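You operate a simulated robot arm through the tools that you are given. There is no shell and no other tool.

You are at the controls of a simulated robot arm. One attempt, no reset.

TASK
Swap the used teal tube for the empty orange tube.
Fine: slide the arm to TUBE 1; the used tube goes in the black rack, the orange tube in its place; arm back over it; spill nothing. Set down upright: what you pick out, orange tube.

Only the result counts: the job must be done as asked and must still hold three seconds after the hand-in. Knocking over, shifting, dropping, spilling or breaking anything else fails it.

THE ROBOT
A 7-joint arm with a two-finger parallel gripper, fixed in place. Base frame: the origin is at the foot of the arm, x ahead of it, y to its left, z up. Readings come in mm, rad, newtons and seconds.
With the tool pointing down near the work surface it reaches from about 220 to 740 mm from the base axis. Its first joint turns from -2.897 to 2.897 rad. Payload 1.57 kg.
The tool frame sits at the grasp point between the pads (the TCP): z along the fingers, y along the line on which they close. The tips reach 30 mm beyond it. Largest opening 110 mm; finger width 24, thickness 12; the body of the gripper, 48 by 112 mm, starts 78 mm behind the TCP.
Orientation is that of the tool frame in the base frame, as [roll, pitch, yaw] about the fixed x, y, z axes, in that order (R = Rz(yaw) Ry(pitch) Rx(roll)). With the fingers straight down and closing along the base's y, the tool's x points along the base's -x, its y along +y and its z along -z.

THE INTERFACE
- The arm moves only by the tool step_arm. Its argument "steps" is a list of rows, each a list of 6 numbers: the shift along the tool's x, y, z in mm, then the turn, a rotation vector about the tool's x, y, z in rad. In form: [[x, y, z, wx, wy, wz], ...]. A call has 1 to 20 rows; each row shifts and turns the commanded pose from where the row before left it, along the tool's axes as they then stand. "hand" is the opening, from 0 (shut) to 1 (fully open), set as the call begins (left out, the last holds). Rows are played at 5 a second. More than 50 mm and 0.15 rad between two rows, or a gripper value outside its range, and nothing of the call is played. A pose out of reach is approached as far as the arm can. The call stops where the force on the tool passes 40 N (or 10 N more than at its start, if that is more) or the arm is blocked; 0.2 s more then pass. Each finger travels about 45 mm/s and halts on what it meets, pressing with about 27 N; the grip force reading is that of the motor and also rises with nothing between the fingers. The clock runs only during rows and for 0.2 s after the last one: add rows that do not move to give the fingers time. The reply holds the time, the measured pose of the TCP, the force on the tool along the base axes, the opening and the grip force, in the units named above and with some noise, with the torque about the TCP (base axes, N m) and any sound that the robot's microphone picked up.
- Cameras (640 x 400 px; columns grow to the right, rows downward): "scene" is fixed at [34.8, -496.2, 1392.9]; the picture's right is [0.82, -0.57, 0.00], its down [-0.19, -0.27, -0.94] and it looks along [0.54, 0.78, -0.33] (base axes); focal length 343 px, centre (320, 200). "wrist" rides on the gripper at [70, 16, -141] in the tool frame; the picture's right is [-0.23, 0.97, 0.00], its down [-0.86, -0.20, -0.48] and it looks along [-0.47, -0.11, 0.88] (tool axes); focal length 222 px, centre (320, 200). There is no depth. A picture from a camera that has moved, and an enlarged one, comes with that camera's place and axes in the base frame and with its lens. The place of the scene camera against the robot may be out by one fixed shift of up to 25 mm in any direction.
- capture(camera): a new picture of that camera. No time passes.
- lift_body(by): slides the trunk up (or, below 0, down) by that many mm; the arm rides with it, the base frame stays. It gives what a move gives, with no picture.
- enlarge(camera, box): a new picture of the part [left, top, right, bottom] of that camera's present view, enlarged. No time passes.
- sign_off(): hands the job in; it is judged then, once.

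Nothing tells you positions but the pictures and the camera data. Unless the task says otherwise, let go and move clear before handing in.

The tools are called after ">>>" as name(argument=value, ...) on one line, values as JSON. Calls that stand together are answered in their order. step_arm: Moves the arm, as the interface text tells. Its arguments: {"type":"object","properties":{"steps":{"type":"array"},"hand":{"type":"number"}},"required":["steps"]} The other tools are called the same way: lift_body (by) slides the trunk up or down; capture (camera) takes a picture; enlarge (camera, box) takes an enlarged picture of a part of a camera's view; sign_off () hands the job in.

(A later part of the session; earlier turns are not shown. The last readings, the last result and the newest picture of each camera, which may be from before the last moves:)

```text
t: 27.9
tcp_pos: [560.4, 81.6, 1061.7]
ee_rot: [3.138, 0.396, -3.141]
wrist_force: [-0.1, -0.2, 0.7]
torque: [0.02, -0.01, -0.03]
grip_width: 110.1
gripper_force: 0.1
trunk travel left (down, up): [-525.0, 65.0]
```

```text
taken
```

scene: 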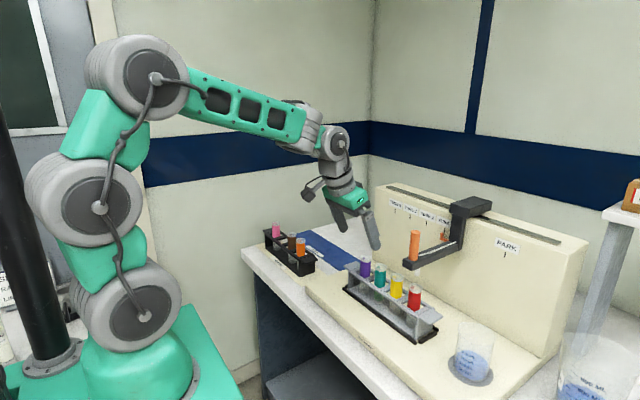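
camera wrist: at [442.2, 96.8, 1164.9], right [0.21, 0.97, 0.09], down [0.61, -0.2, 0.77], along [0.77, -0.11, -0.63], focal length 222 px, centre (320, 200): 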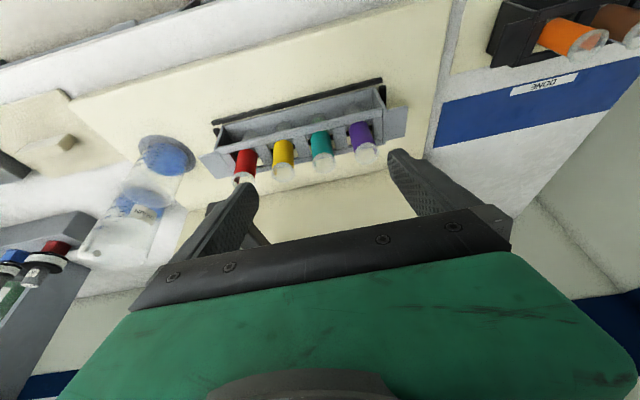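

>>> enlarge(camera="wrist", box=[220, 90, 412, 210])

>>> step_arm(steps=[[-29.9, 0, 0, 0, 0, 0], [-29.9, -1, 24.9, 0, 0, 0], [0, 0, 15, 0, 0, 0], [0, 0, 0, 0, 0, 0]], hand=0.47)

>>> capture(camera="wrist")

>>> enlarge(camera="wrist", box=[230, 60, 422, 180])

```text
3.33 times, centred on (316, 150) of wrist
camera zoom: at [442.2, 96.8, 1164.9], right [0.21, 0.97, 0.09], down [0.61, -0.2, 0.77], along [0.77, -0.11, -0.63], focal length 740 px, centre (333, 367)
```

zoom: 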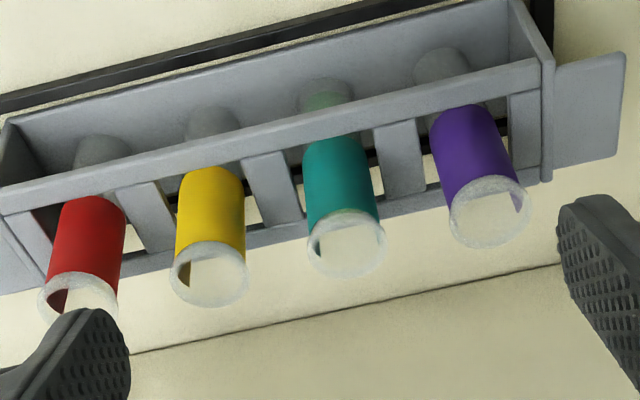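

```text
t: 28.9
tcp_pos: [631.0, 81.3, 1047.7]
ee_rot: [3.137, 0.392, 3.141]
wrist_force: [-0.1, -0.7, 0.3]
torque: [-0.01, -0.01, 0.0]
grip_width: 51.6
gripper_force: 0.1
trunk travel left (down, up): [-525.0, 65.0]
```

```text
taken
camera wrist: at [513.3, 97.0, 1150.6], right [0.21, 0.97, 0.09], down [0.61, -0.2, 0.77], along [0.77, -0.11, -0.63], focal length 222 px, centre (320, 200)
```

wrist: 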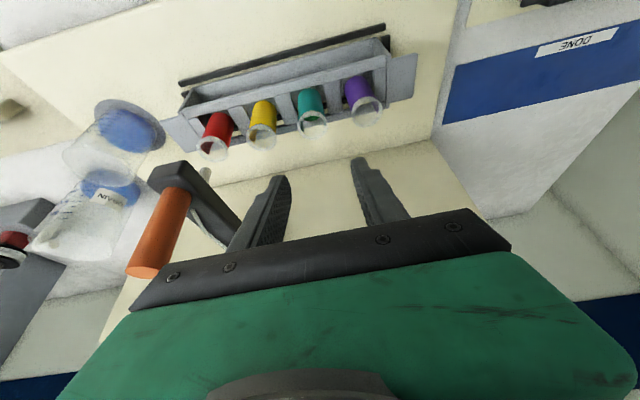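

```text
3.33 times, centred on (326, 120) of wrist
camera zoom: at [513.3, 97.0, 1150.6], right [0.21, 0.97, 0.09], down [0.61, -0.2, 0.77], along [0.77, -0.11, -0.63], focal length 740 px, centre (300, 467)
```

zoom: 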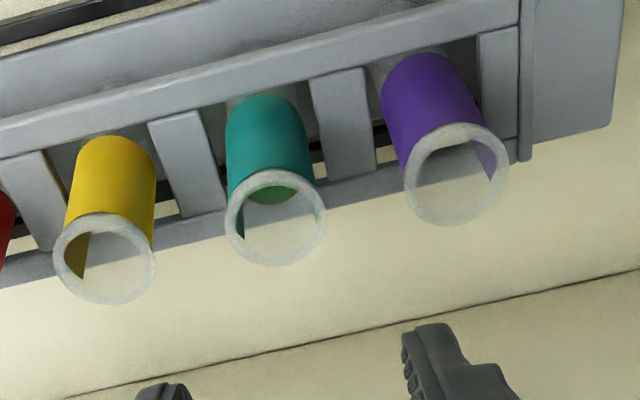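

Triangulation puts teal's rim at (652.5, 79, 926) and the grey rack's top at about 881, with the slot centred near (652, 78). I'll hover just above it and check alignment before going down.

>>> step_arm(steps=[[3, -1.1, 35.4, 0, 0, 0], [3, -1.1, 35.4, 0, 0, 0], [0, 0, 0, 0, 0, 0], [0, 0, 0, 0, 0, 0]])

>>> capture(camera="wrist")

>>> enlarge(camera="wrist", box=[240, 80, 420, 220])

>>> enlarge(camera="scene", box=[330, 220, 450, 295])

```text
t: 29.9
tcp_pos: [650.6, 79.2, 978.3]
ee_rot: [3.139, 0.392, -3.14]
wrist_force: [-0.2, -0.1, 0.2]
torque: [-0.03, 0.01, 0.01]
grip_width: 51.6
gripper_force: 0.1
trunk travel left (down, up): [-525.0, 65.0]
```

```text
taken
camera wrist: at [533.1, 95.1, 1082.6], right [0.21, 0.97, 0.09], down [0.61, -0.2, 0.77], along [0.77, -0.11, -0.63], focal length 222 px, centre (320, 200)
```

wrist: 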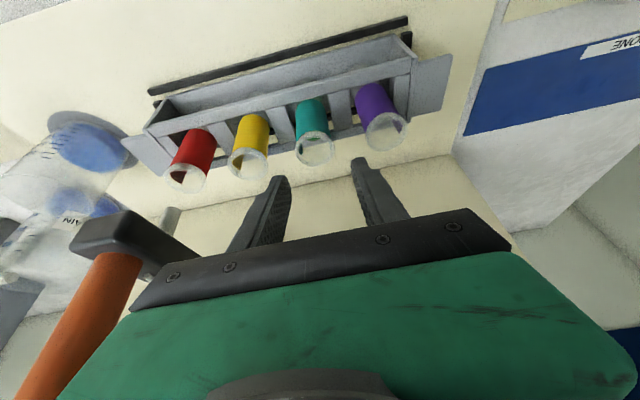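

```text
2.86 times, centred on (330, 150) of wrist
camera zoom: at [533.1, 95.1, 1082.6], right [0.21, 0.97, 0.09], down [0.61, -0.2, 0.77], along [0.77, -0.11, -0.63], focal length 635 px, centre (291, 343)
```

zoom: 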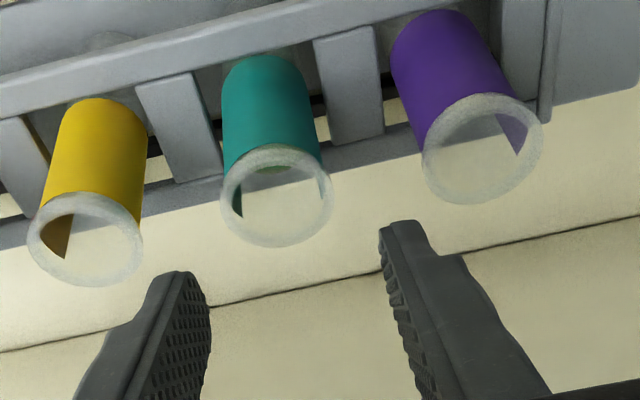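

```text
5.33 times, centred on (390, 258) of scene
camera zoom: at [34.8, -496.2, 1392.9], right [0.82, -0.57, 0.0], down [-0.19, -0.27, -0.94], along [0.54, 0.78, -0.33], focal length 1832 px, centre (-53, -107)
```

zoom: 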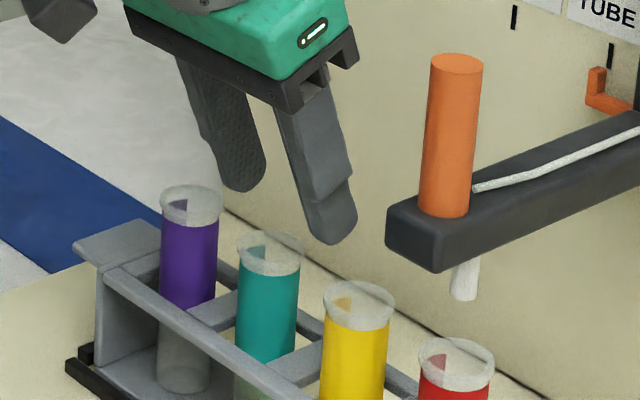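

>>> step_arm(steps=[[5.1, -0.1, 13.6, 0, 0, 0], [5.1, -0.1, 13.6, 0, 0, 0], [0, 0, 0, 0, 0, 0]])

>>> enlarge(camera="wrist", box=[230, 100, 420, 240])

>>> enlarge(camera="scene", box=[330, 220, 450, 295])

```text
t: 30.7
tcp_pos: [651.6, 79.3, 949.7]
ee_rot: [3.137, 0.392, -3.142]
wrist_force: [0.4, -0.4, -0.4]
torque: [0.03, 0.02, 0.03]
grip_width: 51.9
gripper_force: 0.1
trunk travel left (down, up): [-525.0, 65.0]
```

```text
2.86 times, centred on (325, 170) of wrist
camera zoom: at [534.1, 94.2, 1053.7], right [0.21, 0.97, 0.09], down [0.61, -0.2, 0.77], along [0.77, -0.11, -0.63], focal length 635 px, centre (306, 286)
```

zoom: 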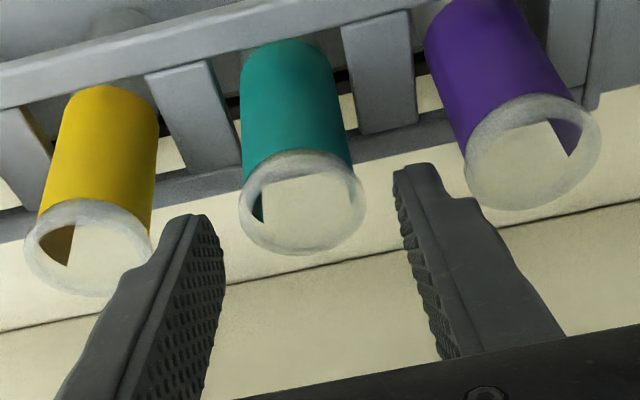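

```text
5.33 times, centred on (390, 258) of scene
camera zoom: at [34.8, -496.2, 1392.9], right [0.82, -0.57, 0.0], down [-0.19, -0.27, -0.94], along [0.54, 0.78, -0.33], focal length 1832 px, centre (-53, -107)
```

zoom: 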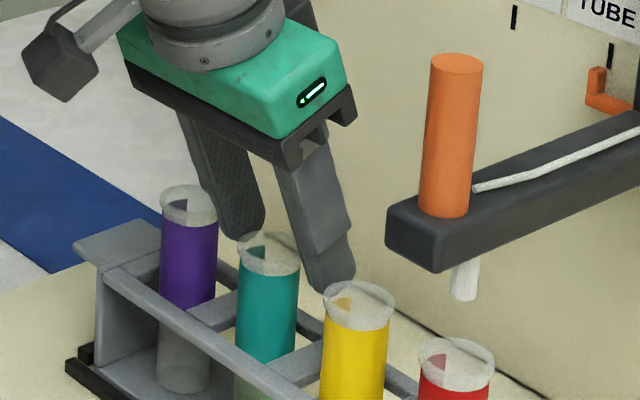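

>>> step_arm(steps=[[3.5, 0, 9.3, 0, 0, 0], [3.5, 0, 9.3, 0, 0, 0], [0, 0, 0, 0, 0, 0]])

>>> enlarge(camera="wrist", box=[230, 100, 420, 240])

>>> enlarge(camera="scene", box=[330, 220, 450, 295])

```text
t: 31.5
tcp_pos: [652.6, 77.5, 929.5]
ee_rot: [3.139, 0.392, 3.141]
wrist_force: [0.6, 0.5, -0.2]
torque: [0.04, 0.01, -0.01]
grip_width: 51.6
gripper_force: 0.2
trunk travel left (down, up): [-525.0, 65.0]
```

```text
2.86 times, centred on (325, 170) of wrist
camera zoom: at [534.3, 93.8, 1033.9], right [0.21, 0.97, 0.09], down [0.61, -0.2, 0.77], along [0.77, -0.11, -0.63], focal length 635 px, centre (306, 286)
```

zoom: 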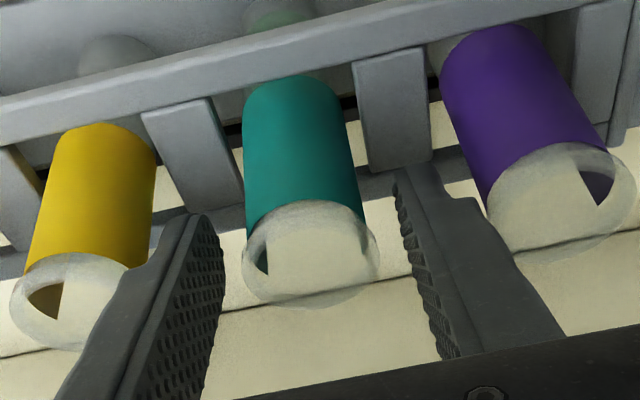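

```text
5.33 times, centred on (390, 258) of scene
camera zoom: at [34.8, -496.2, 1392.9], right [0.82, -0.57, 0.0], down [-0.19, -0.27, -0.94], along [0.54, 0.78, -0.33], focal length 1832 px, centre (-53, -107)
```

zoom: 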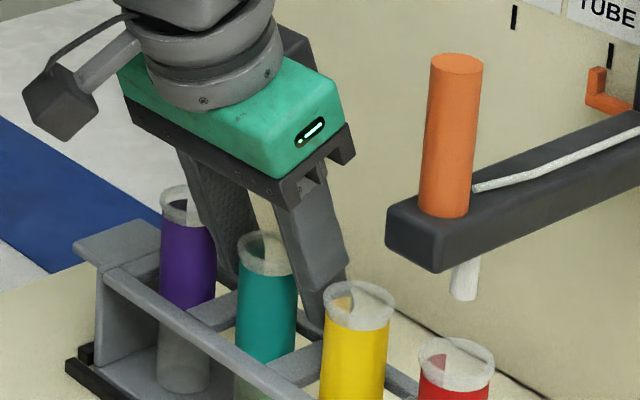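

The teal tube is centred between the fingers. I'll lower the last 10 mm and close gently on it.

>>> step_arm(steps=[[3.5, 0.5, 9.2, 0, 0, 0], [0, 0, 0, 0, 0, 0]])

>>> step_arm(steps=[[0, 0, 0, 0, 0, 0], [0, 0, 0, 0, 0, 0], [0, 0, 0, 0, 0, 0], [0, 0, 0, 0, 0, 0]], hand=0.2)

>>> enlarge(camera="wrist", box=[230, 100, 420, 240])

>>> enlarge(camera="scene", box=[330, 220, 450, 295])

```text
t: 32.1
tcp_pos: [653.5, 78.3, 919.0]
ee_rot: [3.139, 0.392, 3.141]
wrist_force: [0.0, -0.4, -0.4]
torque: [-0.02, -0.03, 0.0]
grip_width: 51.5
gripper_force: 0.0
trunk travel left (down, up): [-525.0, 65.0]
```

```text
t: 33.1
tcp_pos: [652.2, 77.0, 920.2]
ee_rot: [3.139, 0.395, 3.141]
wrist_force: [-0.4, 0.2, -0.6]
torque: [0.06, 0.02, 0.01]
grip_width: 29.9
gripper_force: 26.7
trunk travel left (down, up): [-525.0, 65.0]
```

```text
2.86 times, centred on (325, 170) of wrist
camera zoom: at [535.2, 93.7, 1023.7], right [0.21, 0.97, 0.09], down [0.61, -0.2, 0.77], along [0.77, -0.11, -0.63], focal length 635 px, centre (306, 286)
```

zoom: 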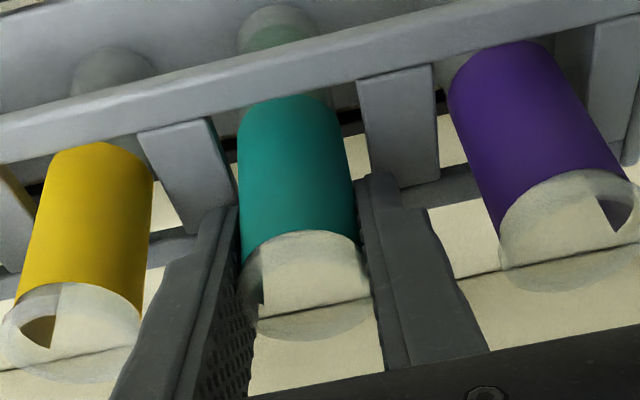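

```text
5.33 times, centred on (390, 258) of scene
camera zoom: at [34.8, -496.2, 1392.9], right [0.82, -0.57, 0.0], down [-0.19, -0.27, -0.94], along [0.54, 0.78, -0.33], focal length 1832 px, centre (-53, -107)
```

zoom: 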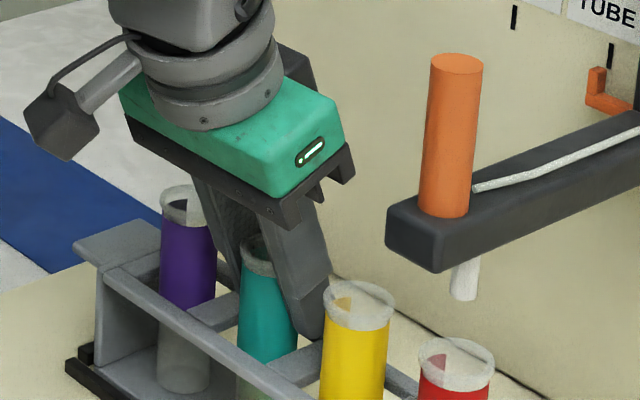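

Teal is held at 29.9 mm with a firm grip. I'll lift straight up in small steps.

>>> step_arm(steps=[[-1.92, 0, -4.62, 0, 0, 0], [-3.06, 0, -7.39, 0, 0, 0], [-3.06, 0, -7.39, 0, 0, 0], [0, 0, 0, 0, 0, 0]])

>>> enlarge(camera="scene", box=[330, 200, 450, 295])

>>> enlarge(camera="wrist", box=[230, 80, 420, 240])

```text
t: 34.1
tcp_pos: [654.6, 78.7, 942.4]
ee_rot: [3.137, 0.393, -3.141]
wrist_force: [-0.5, -0.8, -0.3]
torque: [0.02, -0.04, 0.0]
grip_width: 29.7
gripper_force: 27.2
trunk travel left (down, up): [-525.0, 65.0]
```

```text
4.21 times, centred on (390, 248) of scene
camera zoom: at [34.8, -496.2, 1392.9], right [0.82, -0.57, 0.0], down [-0.19, -0.27, -0.94], along [0.54, 0.78, -0.33], focal length 1446 px, centre (25, 0)
```

zoom: 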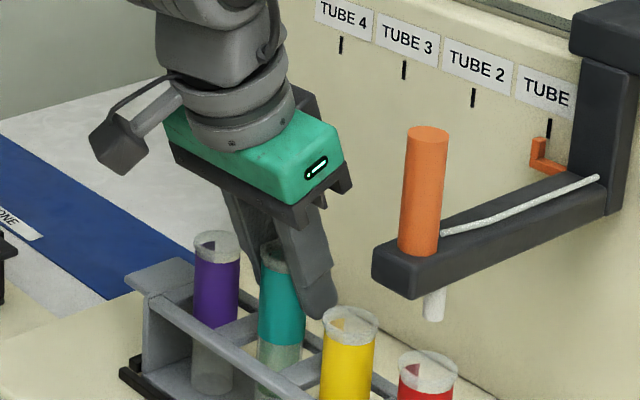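

```text
2.50 times, centred on (325, 160) of wrist
camera zoom: at [537.3, 94.5, 1045.9], right [0.21, 0.97, 0.09], down [0.61, -0.2, 0.77], along [0.77, -0.11, -0.63], focal length 555 px, centre (308, 300)
```

zoom: 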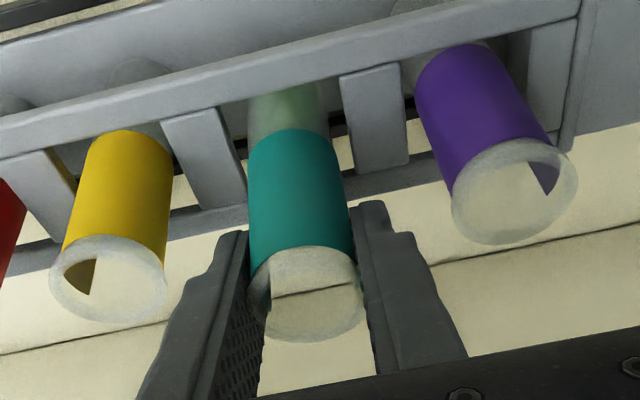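

Teal came up vertical and clean. I'll continue lifting until its bottom clears all the rims.

>>> step_arm(steps=[[-3.83, 0, -9.24, 0, 0, 0], [-4.68, 0, -11.29, 0, 0, 0], [-4.68, 0, -11.29, 0, 0, 0], [-4.68, 0, -11.29, 0, 0, 0], [-4.68, 0, -11.29, 0, 0, 0], [-4.68, 0, -11.29, 0, 0, 0], [-4.68, 0, -11.29, 0, 0, 0], [-4.68, 0, -11.29, 0, 0, 0], [-3.83, 0, -9.24, 0, 0, 0], [0, 0, 0, 0, 0, 0]])

>>> capture(camera="scene")

>>> enlarge(camera="scene", box=[330, 180, 450, 295])

>>> capture(camera="wrist")

```text
t: 36.3
tcp_pos: [656.2, 79.6, 1046.5]
ee_rot: [3.14, 0.393, -3.141]
wrist_force: [0.4, 0.6, -1.7]
torque: [0.01, -0.01, -0.01]
grip_width: 30.0
gripper_force: 27.0
trunk travel left (down, up): [-525.0, 65.0]
```

```text
taken
```

scene: 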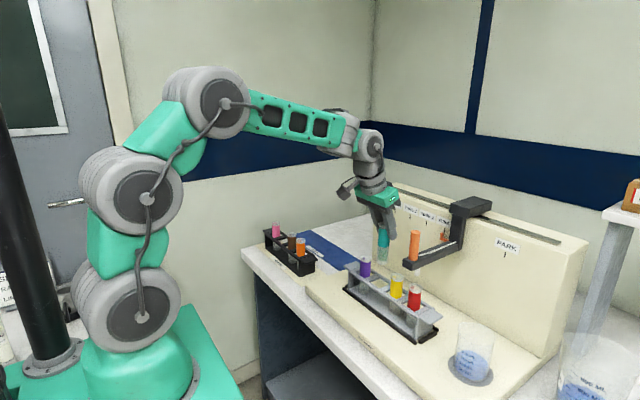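

```text
3.48 times, centred on (390, 238) of scene
camera zoom: at [34.8, -496.2, 1392.9], right [0.82, -0.57, 0.0], down [-0.19, -0.27, -0.94], along [0.54, 0.78, -0.33], focal length 1194 px, centre (76, 70)
```

zoom: 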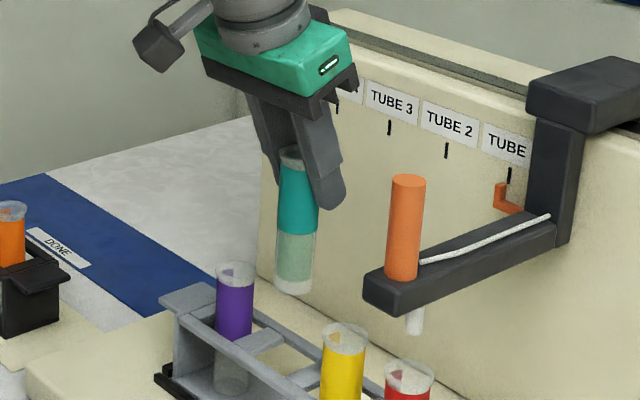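

```text
taken
camera wrist: at [538.3, 94.1, 1150.7], right [0.21, 0.97, 0.09], down [0.61, -0.2, 0.77], along [0.77, -0.11, -0.63], focal length 222 px, centre (320, 200)
```

wrist: 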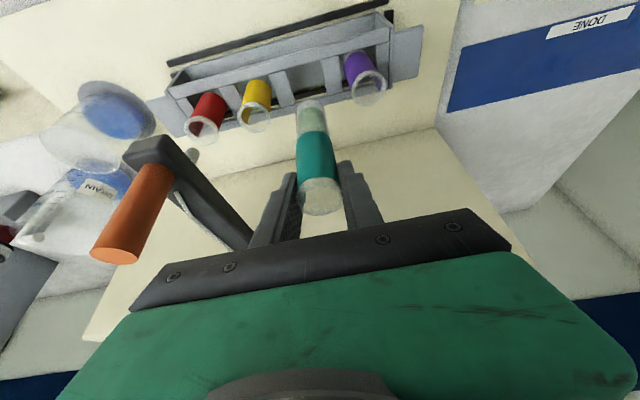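

Teal hangs upright, well clear of the rack. I'll carry it smoothly toward the black rack.

>>> step_arm(steps=[[1.3, 5, -0.54, 0, 0, 0], [2.6, 10, -1.08, 0, 0, 0], [3.9, 15, -1.62, 0, 0, 0], [5.22, 20, -2.16, 0, 0, 0], [5.22, 20, -2.16, 0, 0, 0], [5.22, 20, -2.16, 0, 0, 0], [5.22, 20, -2.16, 0, 0, 0], [5.22, 20, -2.16, 0, 0, 0], [5.22, 20, -2.16, 0, 0, 0], [5.22, 20, -2.16, 0, 0, 0], [5.22, 20, -2.16, 0, 0, 0], [5.22, 20, -2.16, 0, 0, 0], [5.22, 20, -2.16, 0, 0, 0], [5.22, 20, -2.16, 0, 0, 0], [5.22, 20, -2.16, 0, 0, 0], [5.22, 20, -2.16, 0, 0, 0], [5.22, 20, -2.16, 0, 0, 0], [3.9, 15, -1.62, 0, 0, 0], [2.6, 10, -1.08, 0, 0, 0], [1.3, 5, -0.54, 0, 0, 0]])

>>> capture(camera="scene")

>>> capture(camera="wrist")

```text
t: 40.5
tcp_pos: [558.2, 417.9, 1049.1]
ee_rot: [3.138, 0.393, 3.14]
wrist_force: [-0.1, -0.2, -1.0]
torque: [0.02, 0.04, 0.01]
grip_width: 29.9
gripper_force: 27.1
trunk travel left (down, up): [-525.0, 65.0]
```

```text
taken
```

scene: 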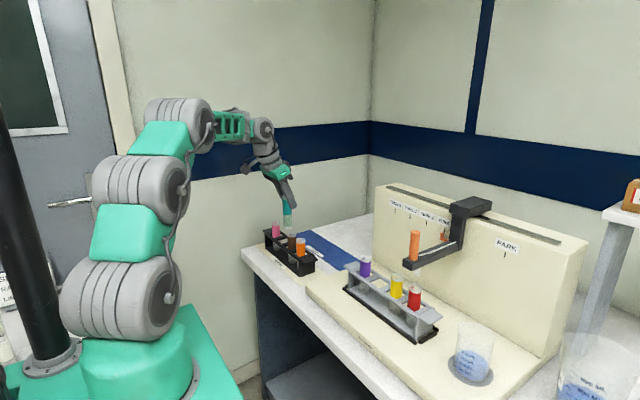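

```text
taken
camera wrist: at [440.1, 434.3, 1151.8], right [0.21, 0.97, 0.09], down [0.61, -0.2, 0.77], along [0.77, -0.11, -0.63], focal length 222 px, centre (320, 200)
```

wrist: 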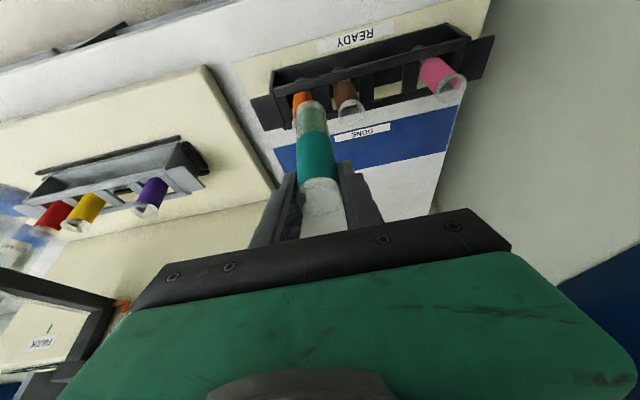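

>>> step_arm(steps=[[0, 0, 0, -0.01915, 0, -0.0462], [0, 0, 0, -0.0383, 0, -0.0924], [0, 0, 0, -0.0383, 0, -0.0924], [0, 0, 0, -0.0383, 0, -0.0924], [0, 0, 0, -0.0383, 0, -0.0924], [0, 0, 0, -0.0383, 0, -0.0924], [0, 0, 0, -0.01915, 0, -0.0462], [0, 0, 0, 0, 0, 0]])

>>> capture(camera="wrist")

```text
t: 42.3
tcp_pos: [558.2, 418.6, 1048.9]
ee_rot: [3.14, 0.393, -2.539]
wrist_force: [-0.1, -0.2, -0.9]
torque: [-0.03, -0.04, -0.03]
grip_width: 29.7
gripper_force: 27.0
trunk travel left (down, up): [-525.0, 65.0]
```

```text
taken
camera wrist: at [452.5, 364.6, 1152.1], right [-0.38, 0.92, 0.09], down [0.61, 0.18, 0.77], along [0.69, 0.35, -0.63], focal length 222 px, centre (320, 200)
```

wrist: 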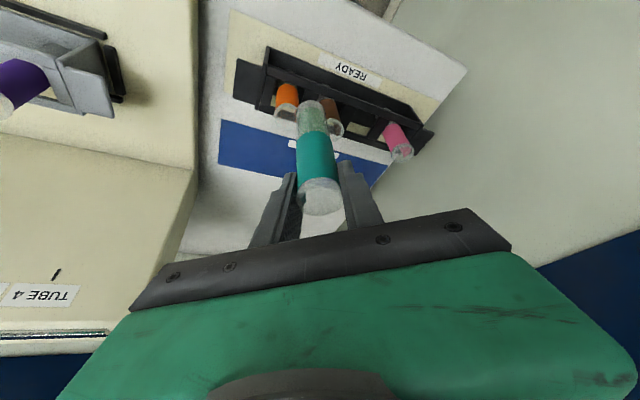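

>>> step_arm(steps=[[-6, 5.5, 4.9, 0, 0, 0], [-12, 11, 9.85, 0, 0, 0], [-12, 11, 9.85, 0, 0, 0], [-12, 11, 9.85, 0, 0, 0], [-12, 11, 9.85, 0, 0, 0], [-12, 11, 9.85, 0, 0, 0], [-6, 5.5, 4.9, 0, 0, 0], [0, 0, 0, 0, 0, 0]])

>>> capture(camera="wrist")

>>> enlarge(camera="wrist", box=[220, 50, 400, 220])

>>> enlarge(camera="scene", box=[240, 180, 340, 280])

```text
t: 44.1
tcp_pos: [593.3, 522.9, 1022.8]
ee_rot: [3.14, 0.395, -2.542]
wrist_force: [0.0, -0.3, -1.0]
torque: [0.0, -0.01, -0.02]
grip_width: 29.9
gripper_force: 26.9
trunk travel left (down, up): [-525.0, 65.0]
```

```text
taken
camera wrist: at [488.0, 469.3, 1125.5], right [-0.38, 0.92, 0.09], down [0.61, 0.18, 0.77], along [0.69, 0.35, -0.63], focal length 222 px, centre (320, 200)
```

wrist: 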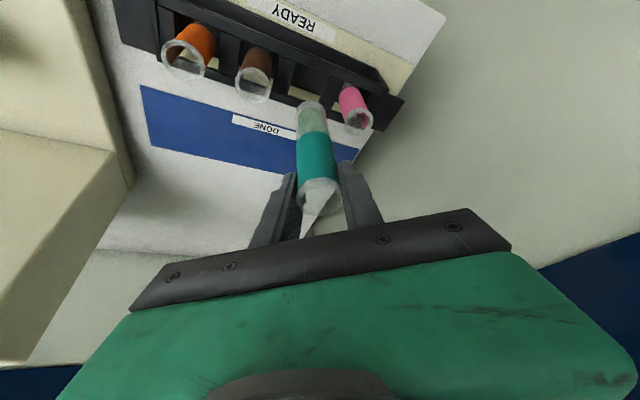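

```text
2.35 times, centred on (310, 135) of wrist
camera zoom: at [488.0, 469.3, 1125.5], right [-0.38, 0.92, 0.09], down [0.61, 0.18, 0.77], along [0.69, 0.35, -0.63], focal length 523 px, centre (344, 353)
```

zoom: 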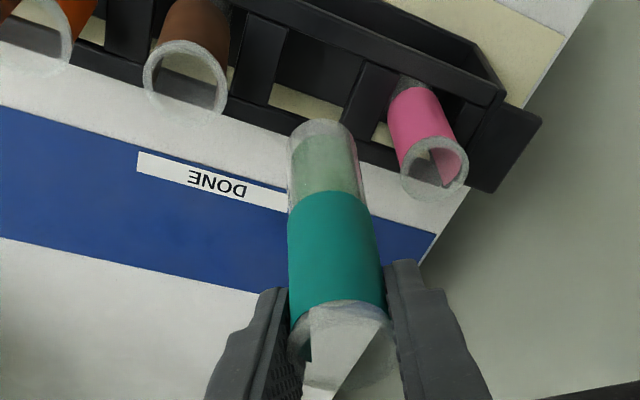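

```text
4.00 times, centred on (290, 230) of scene
camera zoom: at [34.8, -496.2, 1392.9], right [0.82, -0.57, 0.0], down [-0.19, -0.27, -0.94], along [0.54, 0.78, -0.33], focal length 1374 px, centre (440, 80)
```

zoom: 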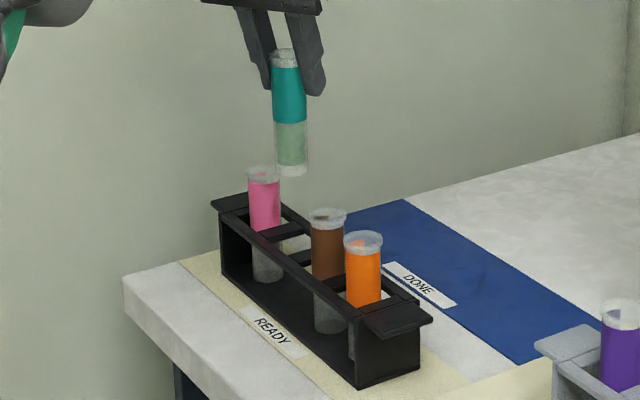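

Teal hangs upright above the empty slot. I'll take close-ups to check the tube's bottom against the slot before lowering.

>>> enlarge(camera="scene", box=[262, 186, 342, 236])

>>> enlarge(camera="scene", box=[262, 220, 342, 270])

>>> enlarge(camera="wrist", box=[240, 60, 400, 160])

>>> enlarge(camera="wrist", box=[240, 140, 400, 240])

```text
8.00 times, centred on (302, 211) of scene
camera zoom: at [34.8, -496.2, 1392.9], right [0.82, -0.57, 0.0], down [-0.19, -0.27, -0.94], along [0.54, 0.78, -0.33], focal length 2747 px, centre (464, 112)
```

zoom: 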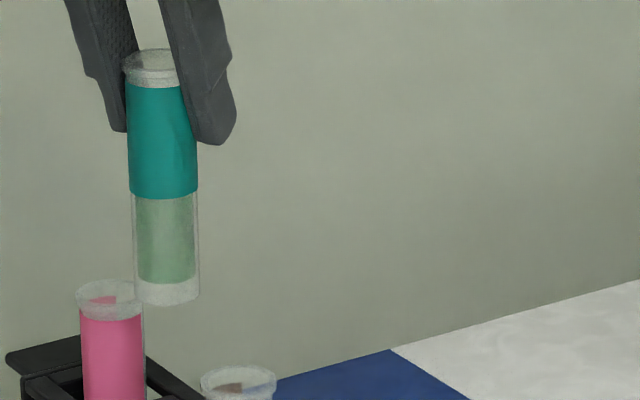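

```text
8.00 times, centred on (302, 245) of scene
camera zoom: at [34.8, -496.2, 1392.9], right [0.82, -0.57, 0.0], down [-0.19, -0.27, -0.94], along [0.54, 0.78, -0.33], focal length 2747 px, centre (464, -160)
```

zoom: 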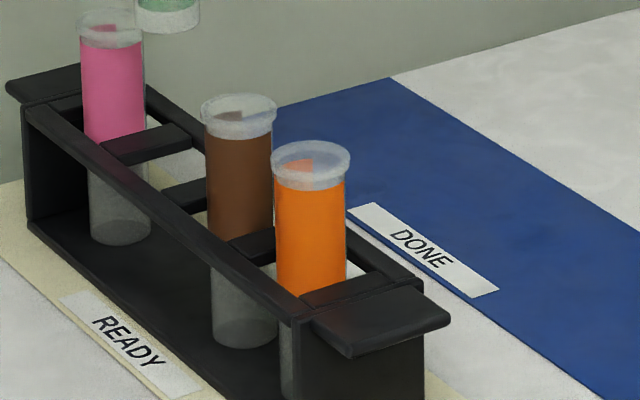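

```text
4.00 times, centred on (320, 110) of wrist
camera zoom: at [488.0, 469.3, 1125.5], right [-0.38, 0.92, 0.09], down [0.61, 0.18, 0.77], along [0.69, 0.35, -0.63], focal length 888 px, centre (320, 560)
```

zoom: 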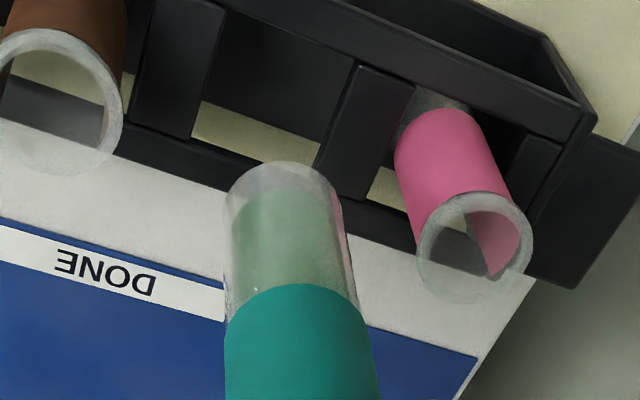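

```text
4.00 times, centred on (320, 190) of wrist
camera zoom: at [488.0, 469.3, 1125.5], right [-0.38, 0.92, 0.09], down [0.61, 0.18, 0.77], along [0.69, 0.35, -0.63], focal length 888 px, centre (320, 240)
```

zoom: 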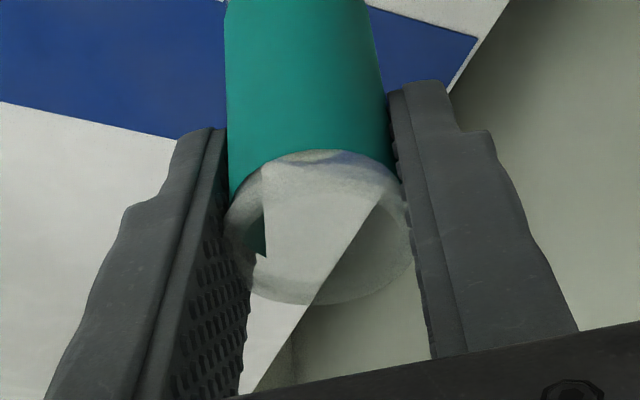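

The tube is vertical and within about 2 mm of the slot centre. I'll lower to just above the rack top with a small correction and look again.

>>> step_arm(steps=[[3.33, 0.07, 8.9, 0, 0, 0], [3.33, 0.07, 8.9, 0, 0, 0], [3.33, 0.07, 8.9, 0, 0, 0], [3.33, 0.07, 8.9, 0, 0, 0], [3.33, 0.07, 8.9, 0, 0, 0], [3.33, 0.07, 8.9, 0, 0, 0], [0, 0, 0, 0, 0, 0]])

>>> enlarge(camera="wrist", box=[240, 60, 400, 160])

>>> enlarge(camera="scene", box=[255, 205, 335, 255])

```text
t: 45.7
tcp_pos: [595.0, 525.8, 965.6]
ee_rot: [3.141, 0.393, -2.542]
wrist_force: [-0.1, -0.1, -0.6]
torque: [-0.01, 0.08, -0.04]
grip_width: 30.1
gripper_force: 27.2
trunk travel left (down, up): [-525.0, 65.0]
```

```text
4.00 times, centred on (320, 110) of wrist
camera zoom: at [489.4, 470.7, 1068.6], right [-0.38, 0.92, 0.09], down [0.61, 0.18, 0.77], along [0.69, 0.35, -0.63], focal length 888 px, centre (320, 560)
```

zoom: 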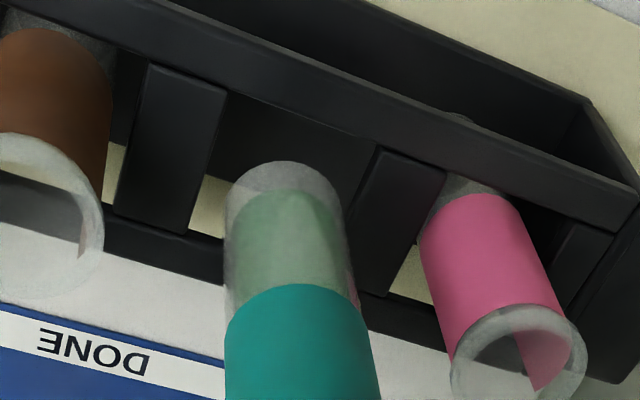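

```text
8.00 times, centred on (295, 230) of scene
camera zoom: at [34.8, -496.2, 1392.9], right [0.82, -0.57, 0.0], down [-0.19, -0.27, -0.94], along [0.54, 0.78, -0.33], focal length 2747 px, centre (520, -40)
```

zoom: 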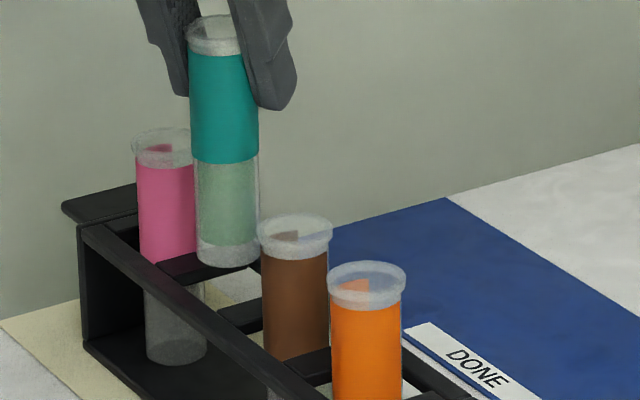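

>>> step_arm(steps=[[1.92, 0, 4.62, 0, 0, 0], [3.83, 0, 9.24, 0, 0, 0], [3.83, 0, 9.24, 0, 0, 0], [0, 0, 0, 0, 0, 0]])

>>> enlarge(camera="wrist", box=[240, 60, 400, 160])

>>> enlarge(camera="scene", box=[255, 215, 335, 265])

```text
t: 46.7
tcp_pos: [595.9, 526.4, 939.4]
ee_rot: [3.138, 0.394, -2.541]
wrist_force: [0.3, -0.5, 0.5]
torque: [-0.01, 0.01, 0.02]
grip_width: 29.9
gripper_force: 26.8
trunk travel left (down, up): [-525.0, 65.0]
```

```text
4.00 times, centred on (320, 110) of wrist
camera zoom: at [489.6, 472.0, 1042.4], right [-0.38, 0.92, 0.09], down [0.61, 0.18, 0.77], along [0.69, 0.35, -0.63], focal length 888 px, centre (320, 560)
```

zoom: 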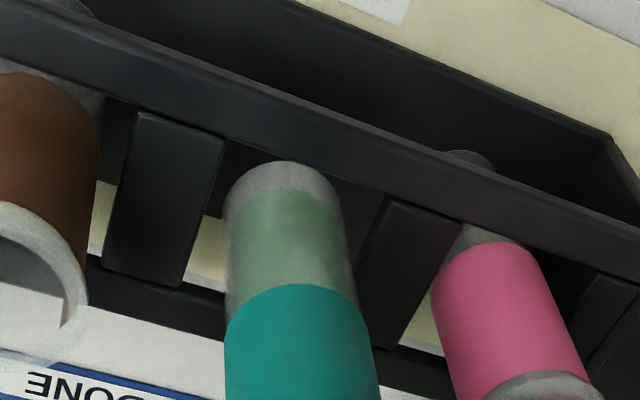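

```text
8.00 times, centred on (295, 240) of scene
camera zoom: at [34.8, -496.2, 1392.9], right [0.82, -0.57, 0.0], down [-0.19, -0.27, -0.94], along [0.54, 0.78, -0.33], focal length 2747 px, centre (520, -120)
```

zoom: 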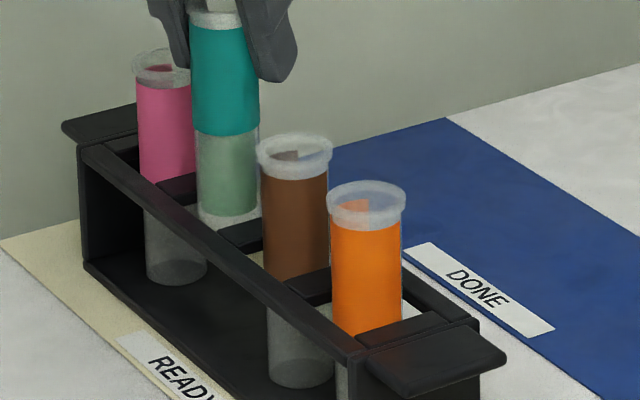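

It's entering the slot with no contact force. I'll continue down slowly.

>>> step_arm(steps=[[3.06, 0, 7.39, 0, 0, 0], [3.06, 0, 7.39, 0, 0, 0], [3.06, 0, 7.39, 0, 0, 0], [3.06, 0, 7.39, 0, 0, 0], [0, 0, 0, 0, 0, 0]])

>>> enlarge(camera="wrist", box=[220, 60, 420, 220])

>>> enlarge(camera="scene", box=[255, 215, 335, 265])

```text
t: 47.9
tcp_pos: [596.7, 526.5, 907.5]
ee_rot: [3.14, 0.394, -2.54]
wrist_force: [1.0, -0.6, -0.1]
torque: [-0.03, 0.02, -0.01]
grip_width: 29.9
gripper_force: 27.5
trunk travel left (down, up): [-525.0, 65.0]
```

```text
2.50 times, centred on (320, 140) of wrist
camera zoom: at [490.7, 471.5, 1011.6], right [-0.38, 0.92, 0.09], down [0.61, 0.18, 0.77], along [0.69, 0.35, -0.63], focal length 555 px, centre (320, 350)
```

zoom: 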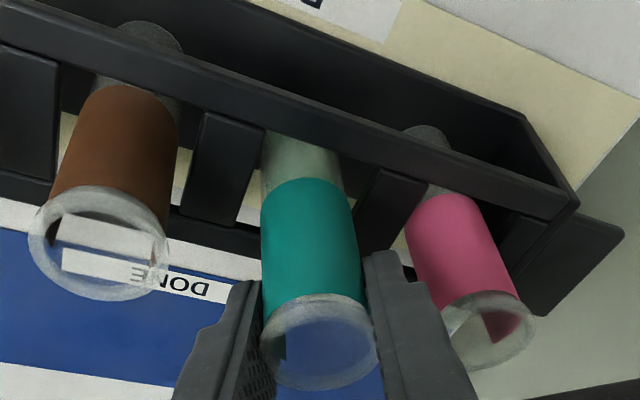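

```text
8.00 times, centred on (295, 240) of scene
camera zoom: at [34.8, -496.2, 1392.9], right [0.82, -0.57, 0.0], down [-0.19, -0.27, -0.94], along [0.54, 0.78, -0.33], focal length 2747 px, centre (520, -120)
```

zoom: 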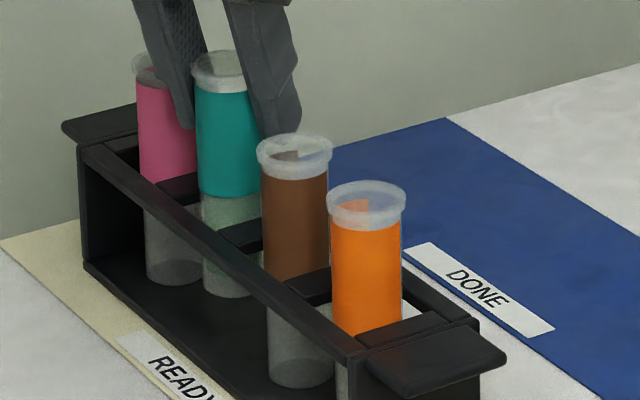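

>>> step_arm(steps=[[2.3, 0, 5.54, 0, 0, 0], [2.3, 0, 5.54, 0, 0, 0], [0, 0, 0, 0, 0, 0]])

>>> enlarge(camera="scene", box=[255, 215, 335, 265])

```text
t: 48.7
tcp_pos: [596.7, 526.0, 897.0]
ee_rot: [3.14, 0.395, -2.543]
wrist_force: [0.2, 0.6, -1.2]
torque: [0.03, -0.02, -0.01]
grip_width: 30.0
gripper_force: 27.4
trunk travel left (down, up): [-525.0, 65.0]
```

```text
8.00 times, centred on (295, 240) of scene
camera zoom: at [34.8, -496.2, 1392.9], right [0.82, -0.57, 0.0], down [-0.19, -0.27, -0.94], along [0.54, 0.78, -0.33], focal length 2747 px, centre (520, -120)
```

zoom: 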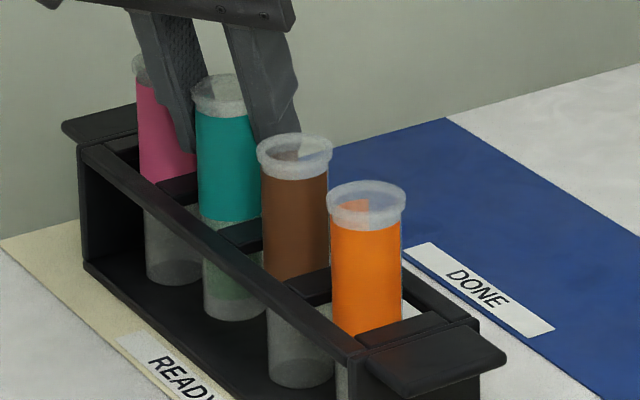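

>>> step_arm(steps=[[0.77, 0, 1.85, 0, 0, 0], [0.77, 0, 1.85, 0, 0, 0], [0, 0, 0, 0, 0, 0]])

>>> enlarge(camera="scene", box=[255, 215, 335, 265])

```text
t: 49.5
tcp_pos: [596.5, 526.4, 892.4]
ee_rot: [3.138, 0.395, -2.54]
wrist_force: [-0.2, -0.6, -0.3]
torque: [0.01, 0.0, 0.0]
grip_width: 30.3
gripper_force: 27.1
trunk travel left (down, up): [-525.0, 65.0]
```

```text
8.00 times, centred on (295, 240) of scene
camera zoom: at [34.8, -496.2, 1392.9], right [0.82, -0.57, 0.0], down [-0.19, -0.27, -0.94], along [0.54, 0.78, -0.33], focal length 2747 px, centre (520, -120)
```

zoom: 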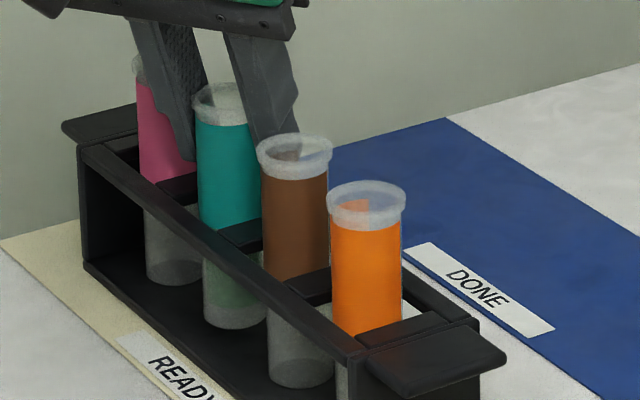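

>>> step_arm(steps=[[0.77, 0, 1.85, 0, 0, 0], [0, 0, 0, 0, 0, 0]])

>>> step_arm(steps=[[0.57, 0, 1.39, 0, 0, 0], [0, 0, 0, 0, 0, 0]])

>>> enlarge(camera="scene", box=[255, 215, 335, 265])

```text
t: 50.1
tcp_pos: [596.2, 525.6, 889.3]
ee_rot: [3.14, 0.394, -2.541]
wrist_force: [0.5, -0.5, -1.2]
torque: [-0.03, -0.01, 0.0]
grip_width: 29.8
gripper_force: 26.9
trunk travel left (down, up): [-525.0, 65.0]
```

```text
t: 50.7
tcp_pos: [595.5, 524.5, 888.8]
ee_rot: [3.14, 0.395, -2.539]
wrist_force: [-0.6, 0.4, -0.7]
torque: [-0.03, -0.04, 0.01]
grip_width: 30.1
gripper_force: 27.2
trunk travel left (down, up): [-525.0, 65.0]
```

```text
8.00 times, centred on (295, 240) of scene
camera zoom: at [34.8, -496.2, 1392.9], right [0.82, -0.57, 0.0], down [-0.19, -0.27, -0.94], along [0.54, 0.78, -0.33], focal length 2747 px, centre (520, -120)
```

zoom: 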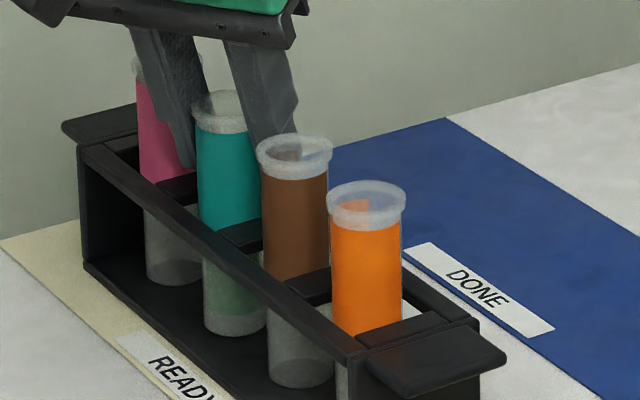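

>>> step_arm(steps=[[0.38, 0, 0.92, 0, 0, 0], [0, 0, 0, 0, 0, 0]])

>>> step_arm(steps=[[0.38, 0, 0.92, 0, 0, 0], [0, 0, 0, 0, 0, 0]])

>>> enlarge(camera="scene", box=[255, 215, 335, 265])

```text
t: 51.3
tcp_pos: [594.8, 525.7, 887.6]
ee_rot: [3.139, 0.396, -2.542]
wrist_force: [-0.2, 0.0, 2.7]
torque: [-0.06, -0.04, 0.01]
grip_width: 30.0
gripper_force: 27.5
trunk travel left (down, up): [-525.0, 65.0]
```

```text
t: 51.9
tcp_pos: [596.3, 526.0, 888.8]
ee_rot: [3.138, 0.397, -2.541]
wrist_force: [-0.9, -1.5, 8.7]
torque: [-0.19, 0.12, 0.0]
grip_width: 29.9
gripper_force: 27.2
trunk travel left (down, up): [-525.0, 65.0]
```

```text
8.00 times, centred on (295, 240) of scene
camera zoom: at [34.8, -496.2, 1392.9], right [0.82, -0.57, 0.0], down [-0.19, -0.27, -0.94], along [0.54, 0.78, -0.33], focal length 2747 px, centre (520, -120)
```

zoom: 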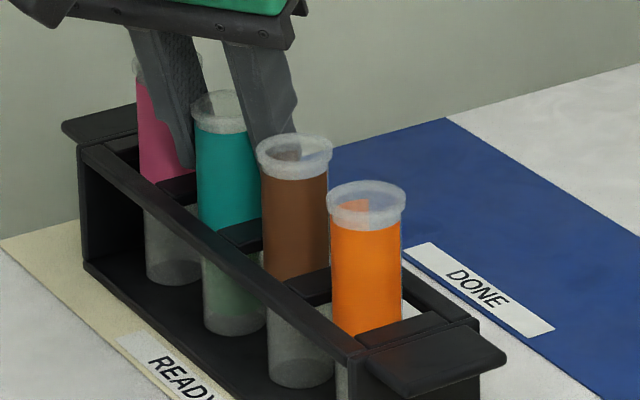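

Contact with the rack floor is confirmed at +8.7 N. I'll ease that preload off and open just enough to release.

>>> step_arm(steps=[[-0.38, 0, -0.92, 0, 0, 0], [0, 0, 0, 0, 0, 0]])

>>> step_arm(steps=[[0, 0, 0, 0, 0, 0], [0, 0, 0, 0, 0, 0], [0, 0, 0, 0, 0, 0]], hand=0.44)

>>> enlarge(camera="scene", box=[255, 215, 335, 265])

>>> enlarge(camera="wrist", box=[220, 60, 420, 220])

```text
t: 52.5
tcp_pos: [596.5, 525.2, 888.8]
ee_rot: [3.139, 0.397, -2.541]
wrist_force: [0.6, 0.9, 9.7]
torque: [0.05, -0.01, -0.03]
grip_width: 30.2
gripper_force: 27.1
trunk travel left (down, up): [-525.0, 65.0]
```

```text
t: 53.3
tcp_pos: [595.3, 526.1, 886.1]
ee_rot: [3.139, 0.394, -2.541]
wrist_force: [-0.6, 0.4, -0.9]
torque: [0.04, -0.02, -0.02]
grip_width: 48.5
gripper_force: 0.0
trunk travel left (down, up): [-525.0, 65.0]
```

```text
8.00 times, centred on (295, 240) of scene
camera zoom: at [34.8, -496.2, 1392.9], right [0.82, -0.57, 0.0], down [-0.19, -0.27, -0.94], along [0.54, 0.78, -0.33], focal length 2747 px, centre (520, -120)
```

zoom: 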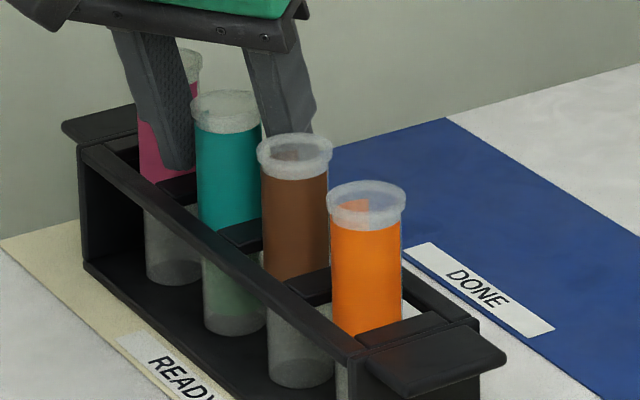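

```text
2.50 times, centred on (320, 140) of wrist
camera zoom: at [490.2, 471.2, 989.7], right [-0.38, 0.92, 0.09], down [0.61, 0.18, 0.77], along [0.69, 0.35, -0.63], focal length 555 px, centre (320, 350)
```

zoom: 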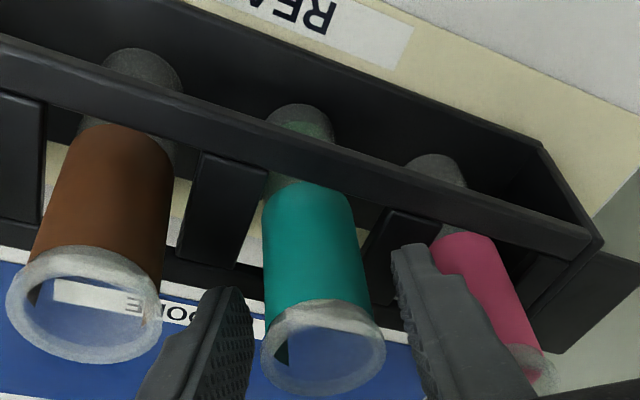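

Teal stands upright on its own in the black rack. I'll rise straight up, turn the hand back square, and move over the orange tube.

>>> step_arm(steps=[[-1.92, 0, -4.62, 0, 0, 0], [-3.83, 0, -9.24, 0, 0, 0], [-3.83, 0, -9.24, 0, 0, 0], [-3.83, 0, -9.24, 0, 0, 0], [-3.83, 0, -9.24, 0, 0, 0], [-3.83, 0, -9.24, 0, 0, 0], [-3.83, 0, -9.24, 0, 0, 0], [-3.83, 0, -9.24, 0, 0, 0], [-3.83, 0, -9.24, 0, 0, 0], [0, 0, 0, 0, 0, 0]])

>>> capture(camera="wrist")

>>> enlarge(camera="scene", box=[255, 195, 335, 265])

```text
t: 55.5
tcp_pos: [595.6, 524.2, 972.0]
ee_rot: [3.139, 0.395, -2.541]
wrist_force: [-0.2, 0.3, 0.0]
torque: [-0.03, -0.02, -0.02]
grip_width: 48.4
gripper_force: 0.1
trunk travel left (down, up): [-525.0, 65.0]
```

```text
taken
camera wrist: at [489.6, 470.4, 1076.7], right [-0.38, 0.92, 0.09], down [0.61, 0.18, 0.77], along [0.69, 0.35, -0.63], focal length 222 px, centre (320, 200)
```

wrist: 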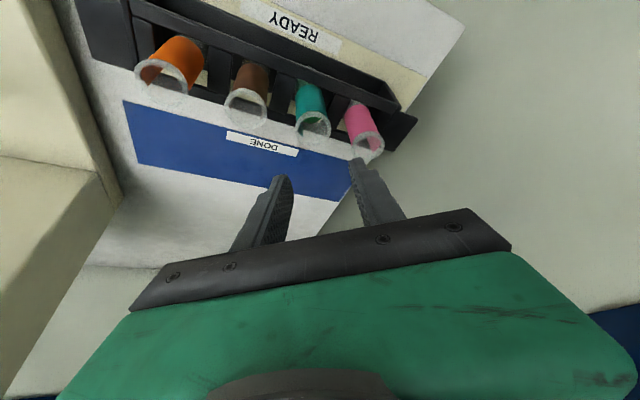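

```text
5.71 times, centred on (295, 230) of scene
camera zoom: at [34.8, -496.2, 1392.9], right [0.82, -0.57, 0.0], down [-0.19, -0.27, -0.94], along [0.54, 0.78, -0.33], focal length 1962 px, centre (463, 29)
```

zoom: 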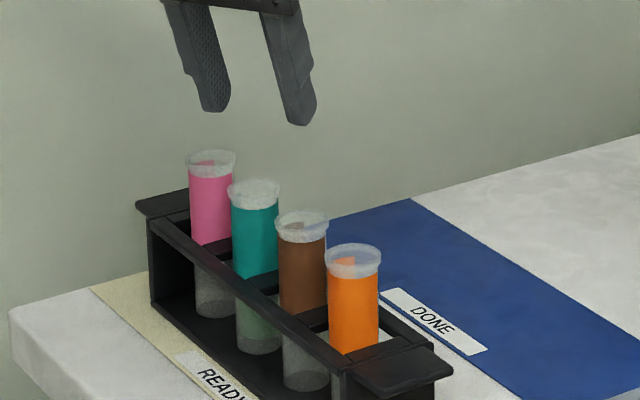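

>>> step_arm(steps=[[0, 0, 0, 0.0385, 0, 0.0924], [0, 0, 0, 0.0385, 0, 0.0924], [0, 0, 0, 0.0385, 0, 0.0924], [0, 0, 0, 0.0385, 0, 0.0924], [0, 0, 0, 0.0385, 0, 0.0924], [0, 0, 0, 0.0385, 0, 0.0924], [0, -20.3, 0, 0, 0, 0], [0, -20.3, 0, 0, 0, 0], [0, -20.3, 0, 0, 0, 0], [0, -20.3, 0, 0, 0, 0], [0, -20.3, 0, 0, 0, 0], [0, -20.3, 0, 0, 0, 0], [0, 0, 0, 0, 0, 0]])

>>> capture(camera="wrist")

>>> enlarge(camera="wrist", box=[240, 80, 420, 220])

```text
t: 58.3
tcp_pos: [571.9, 395.9, 961.9]
ee_rot: [3.14, 0.393, -3.092]
wrist_force: [0.1, 0.4, 0.6]
torque: [0.0, -0.01, -0.01]
grip_width: 48.4
gripper_force: 0.2
out of reach, approached as far as the arm can: row 4, 5, 6
trunk travel left (down, up): [-525.0, 65.0]
```

```text
taken
camera wrist: at [453.6, 404.7, 1065.1], right [0.16, 0.98, 0.09], down [0.62, -0.17, 0.77], along [0.77, -0.07, -0.63], focal length 222 px, centre (320, 200)
```

wrist: 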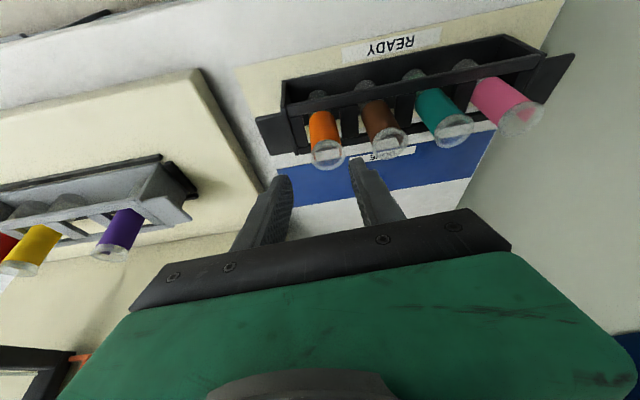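

```text
2.86 times, centred on (330, 150) of wrist
camera zoom: at [453.6, 404.7, 1065.1], right [0.16, 0.98, 0.09], down [0.62, -0.17, 0.77], along [0.77, -0.07, -0.63], focal length 635 px, centre (291, 343)
```

zoom: 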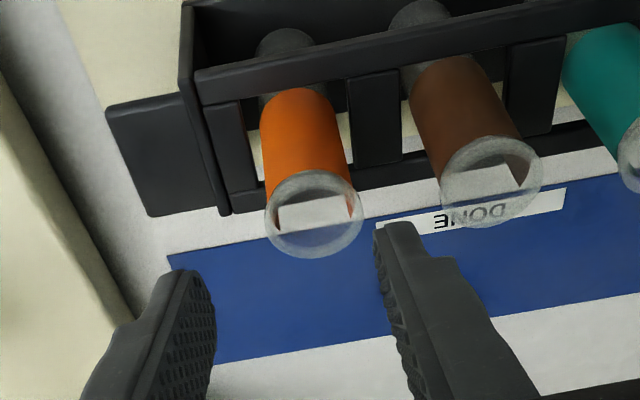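

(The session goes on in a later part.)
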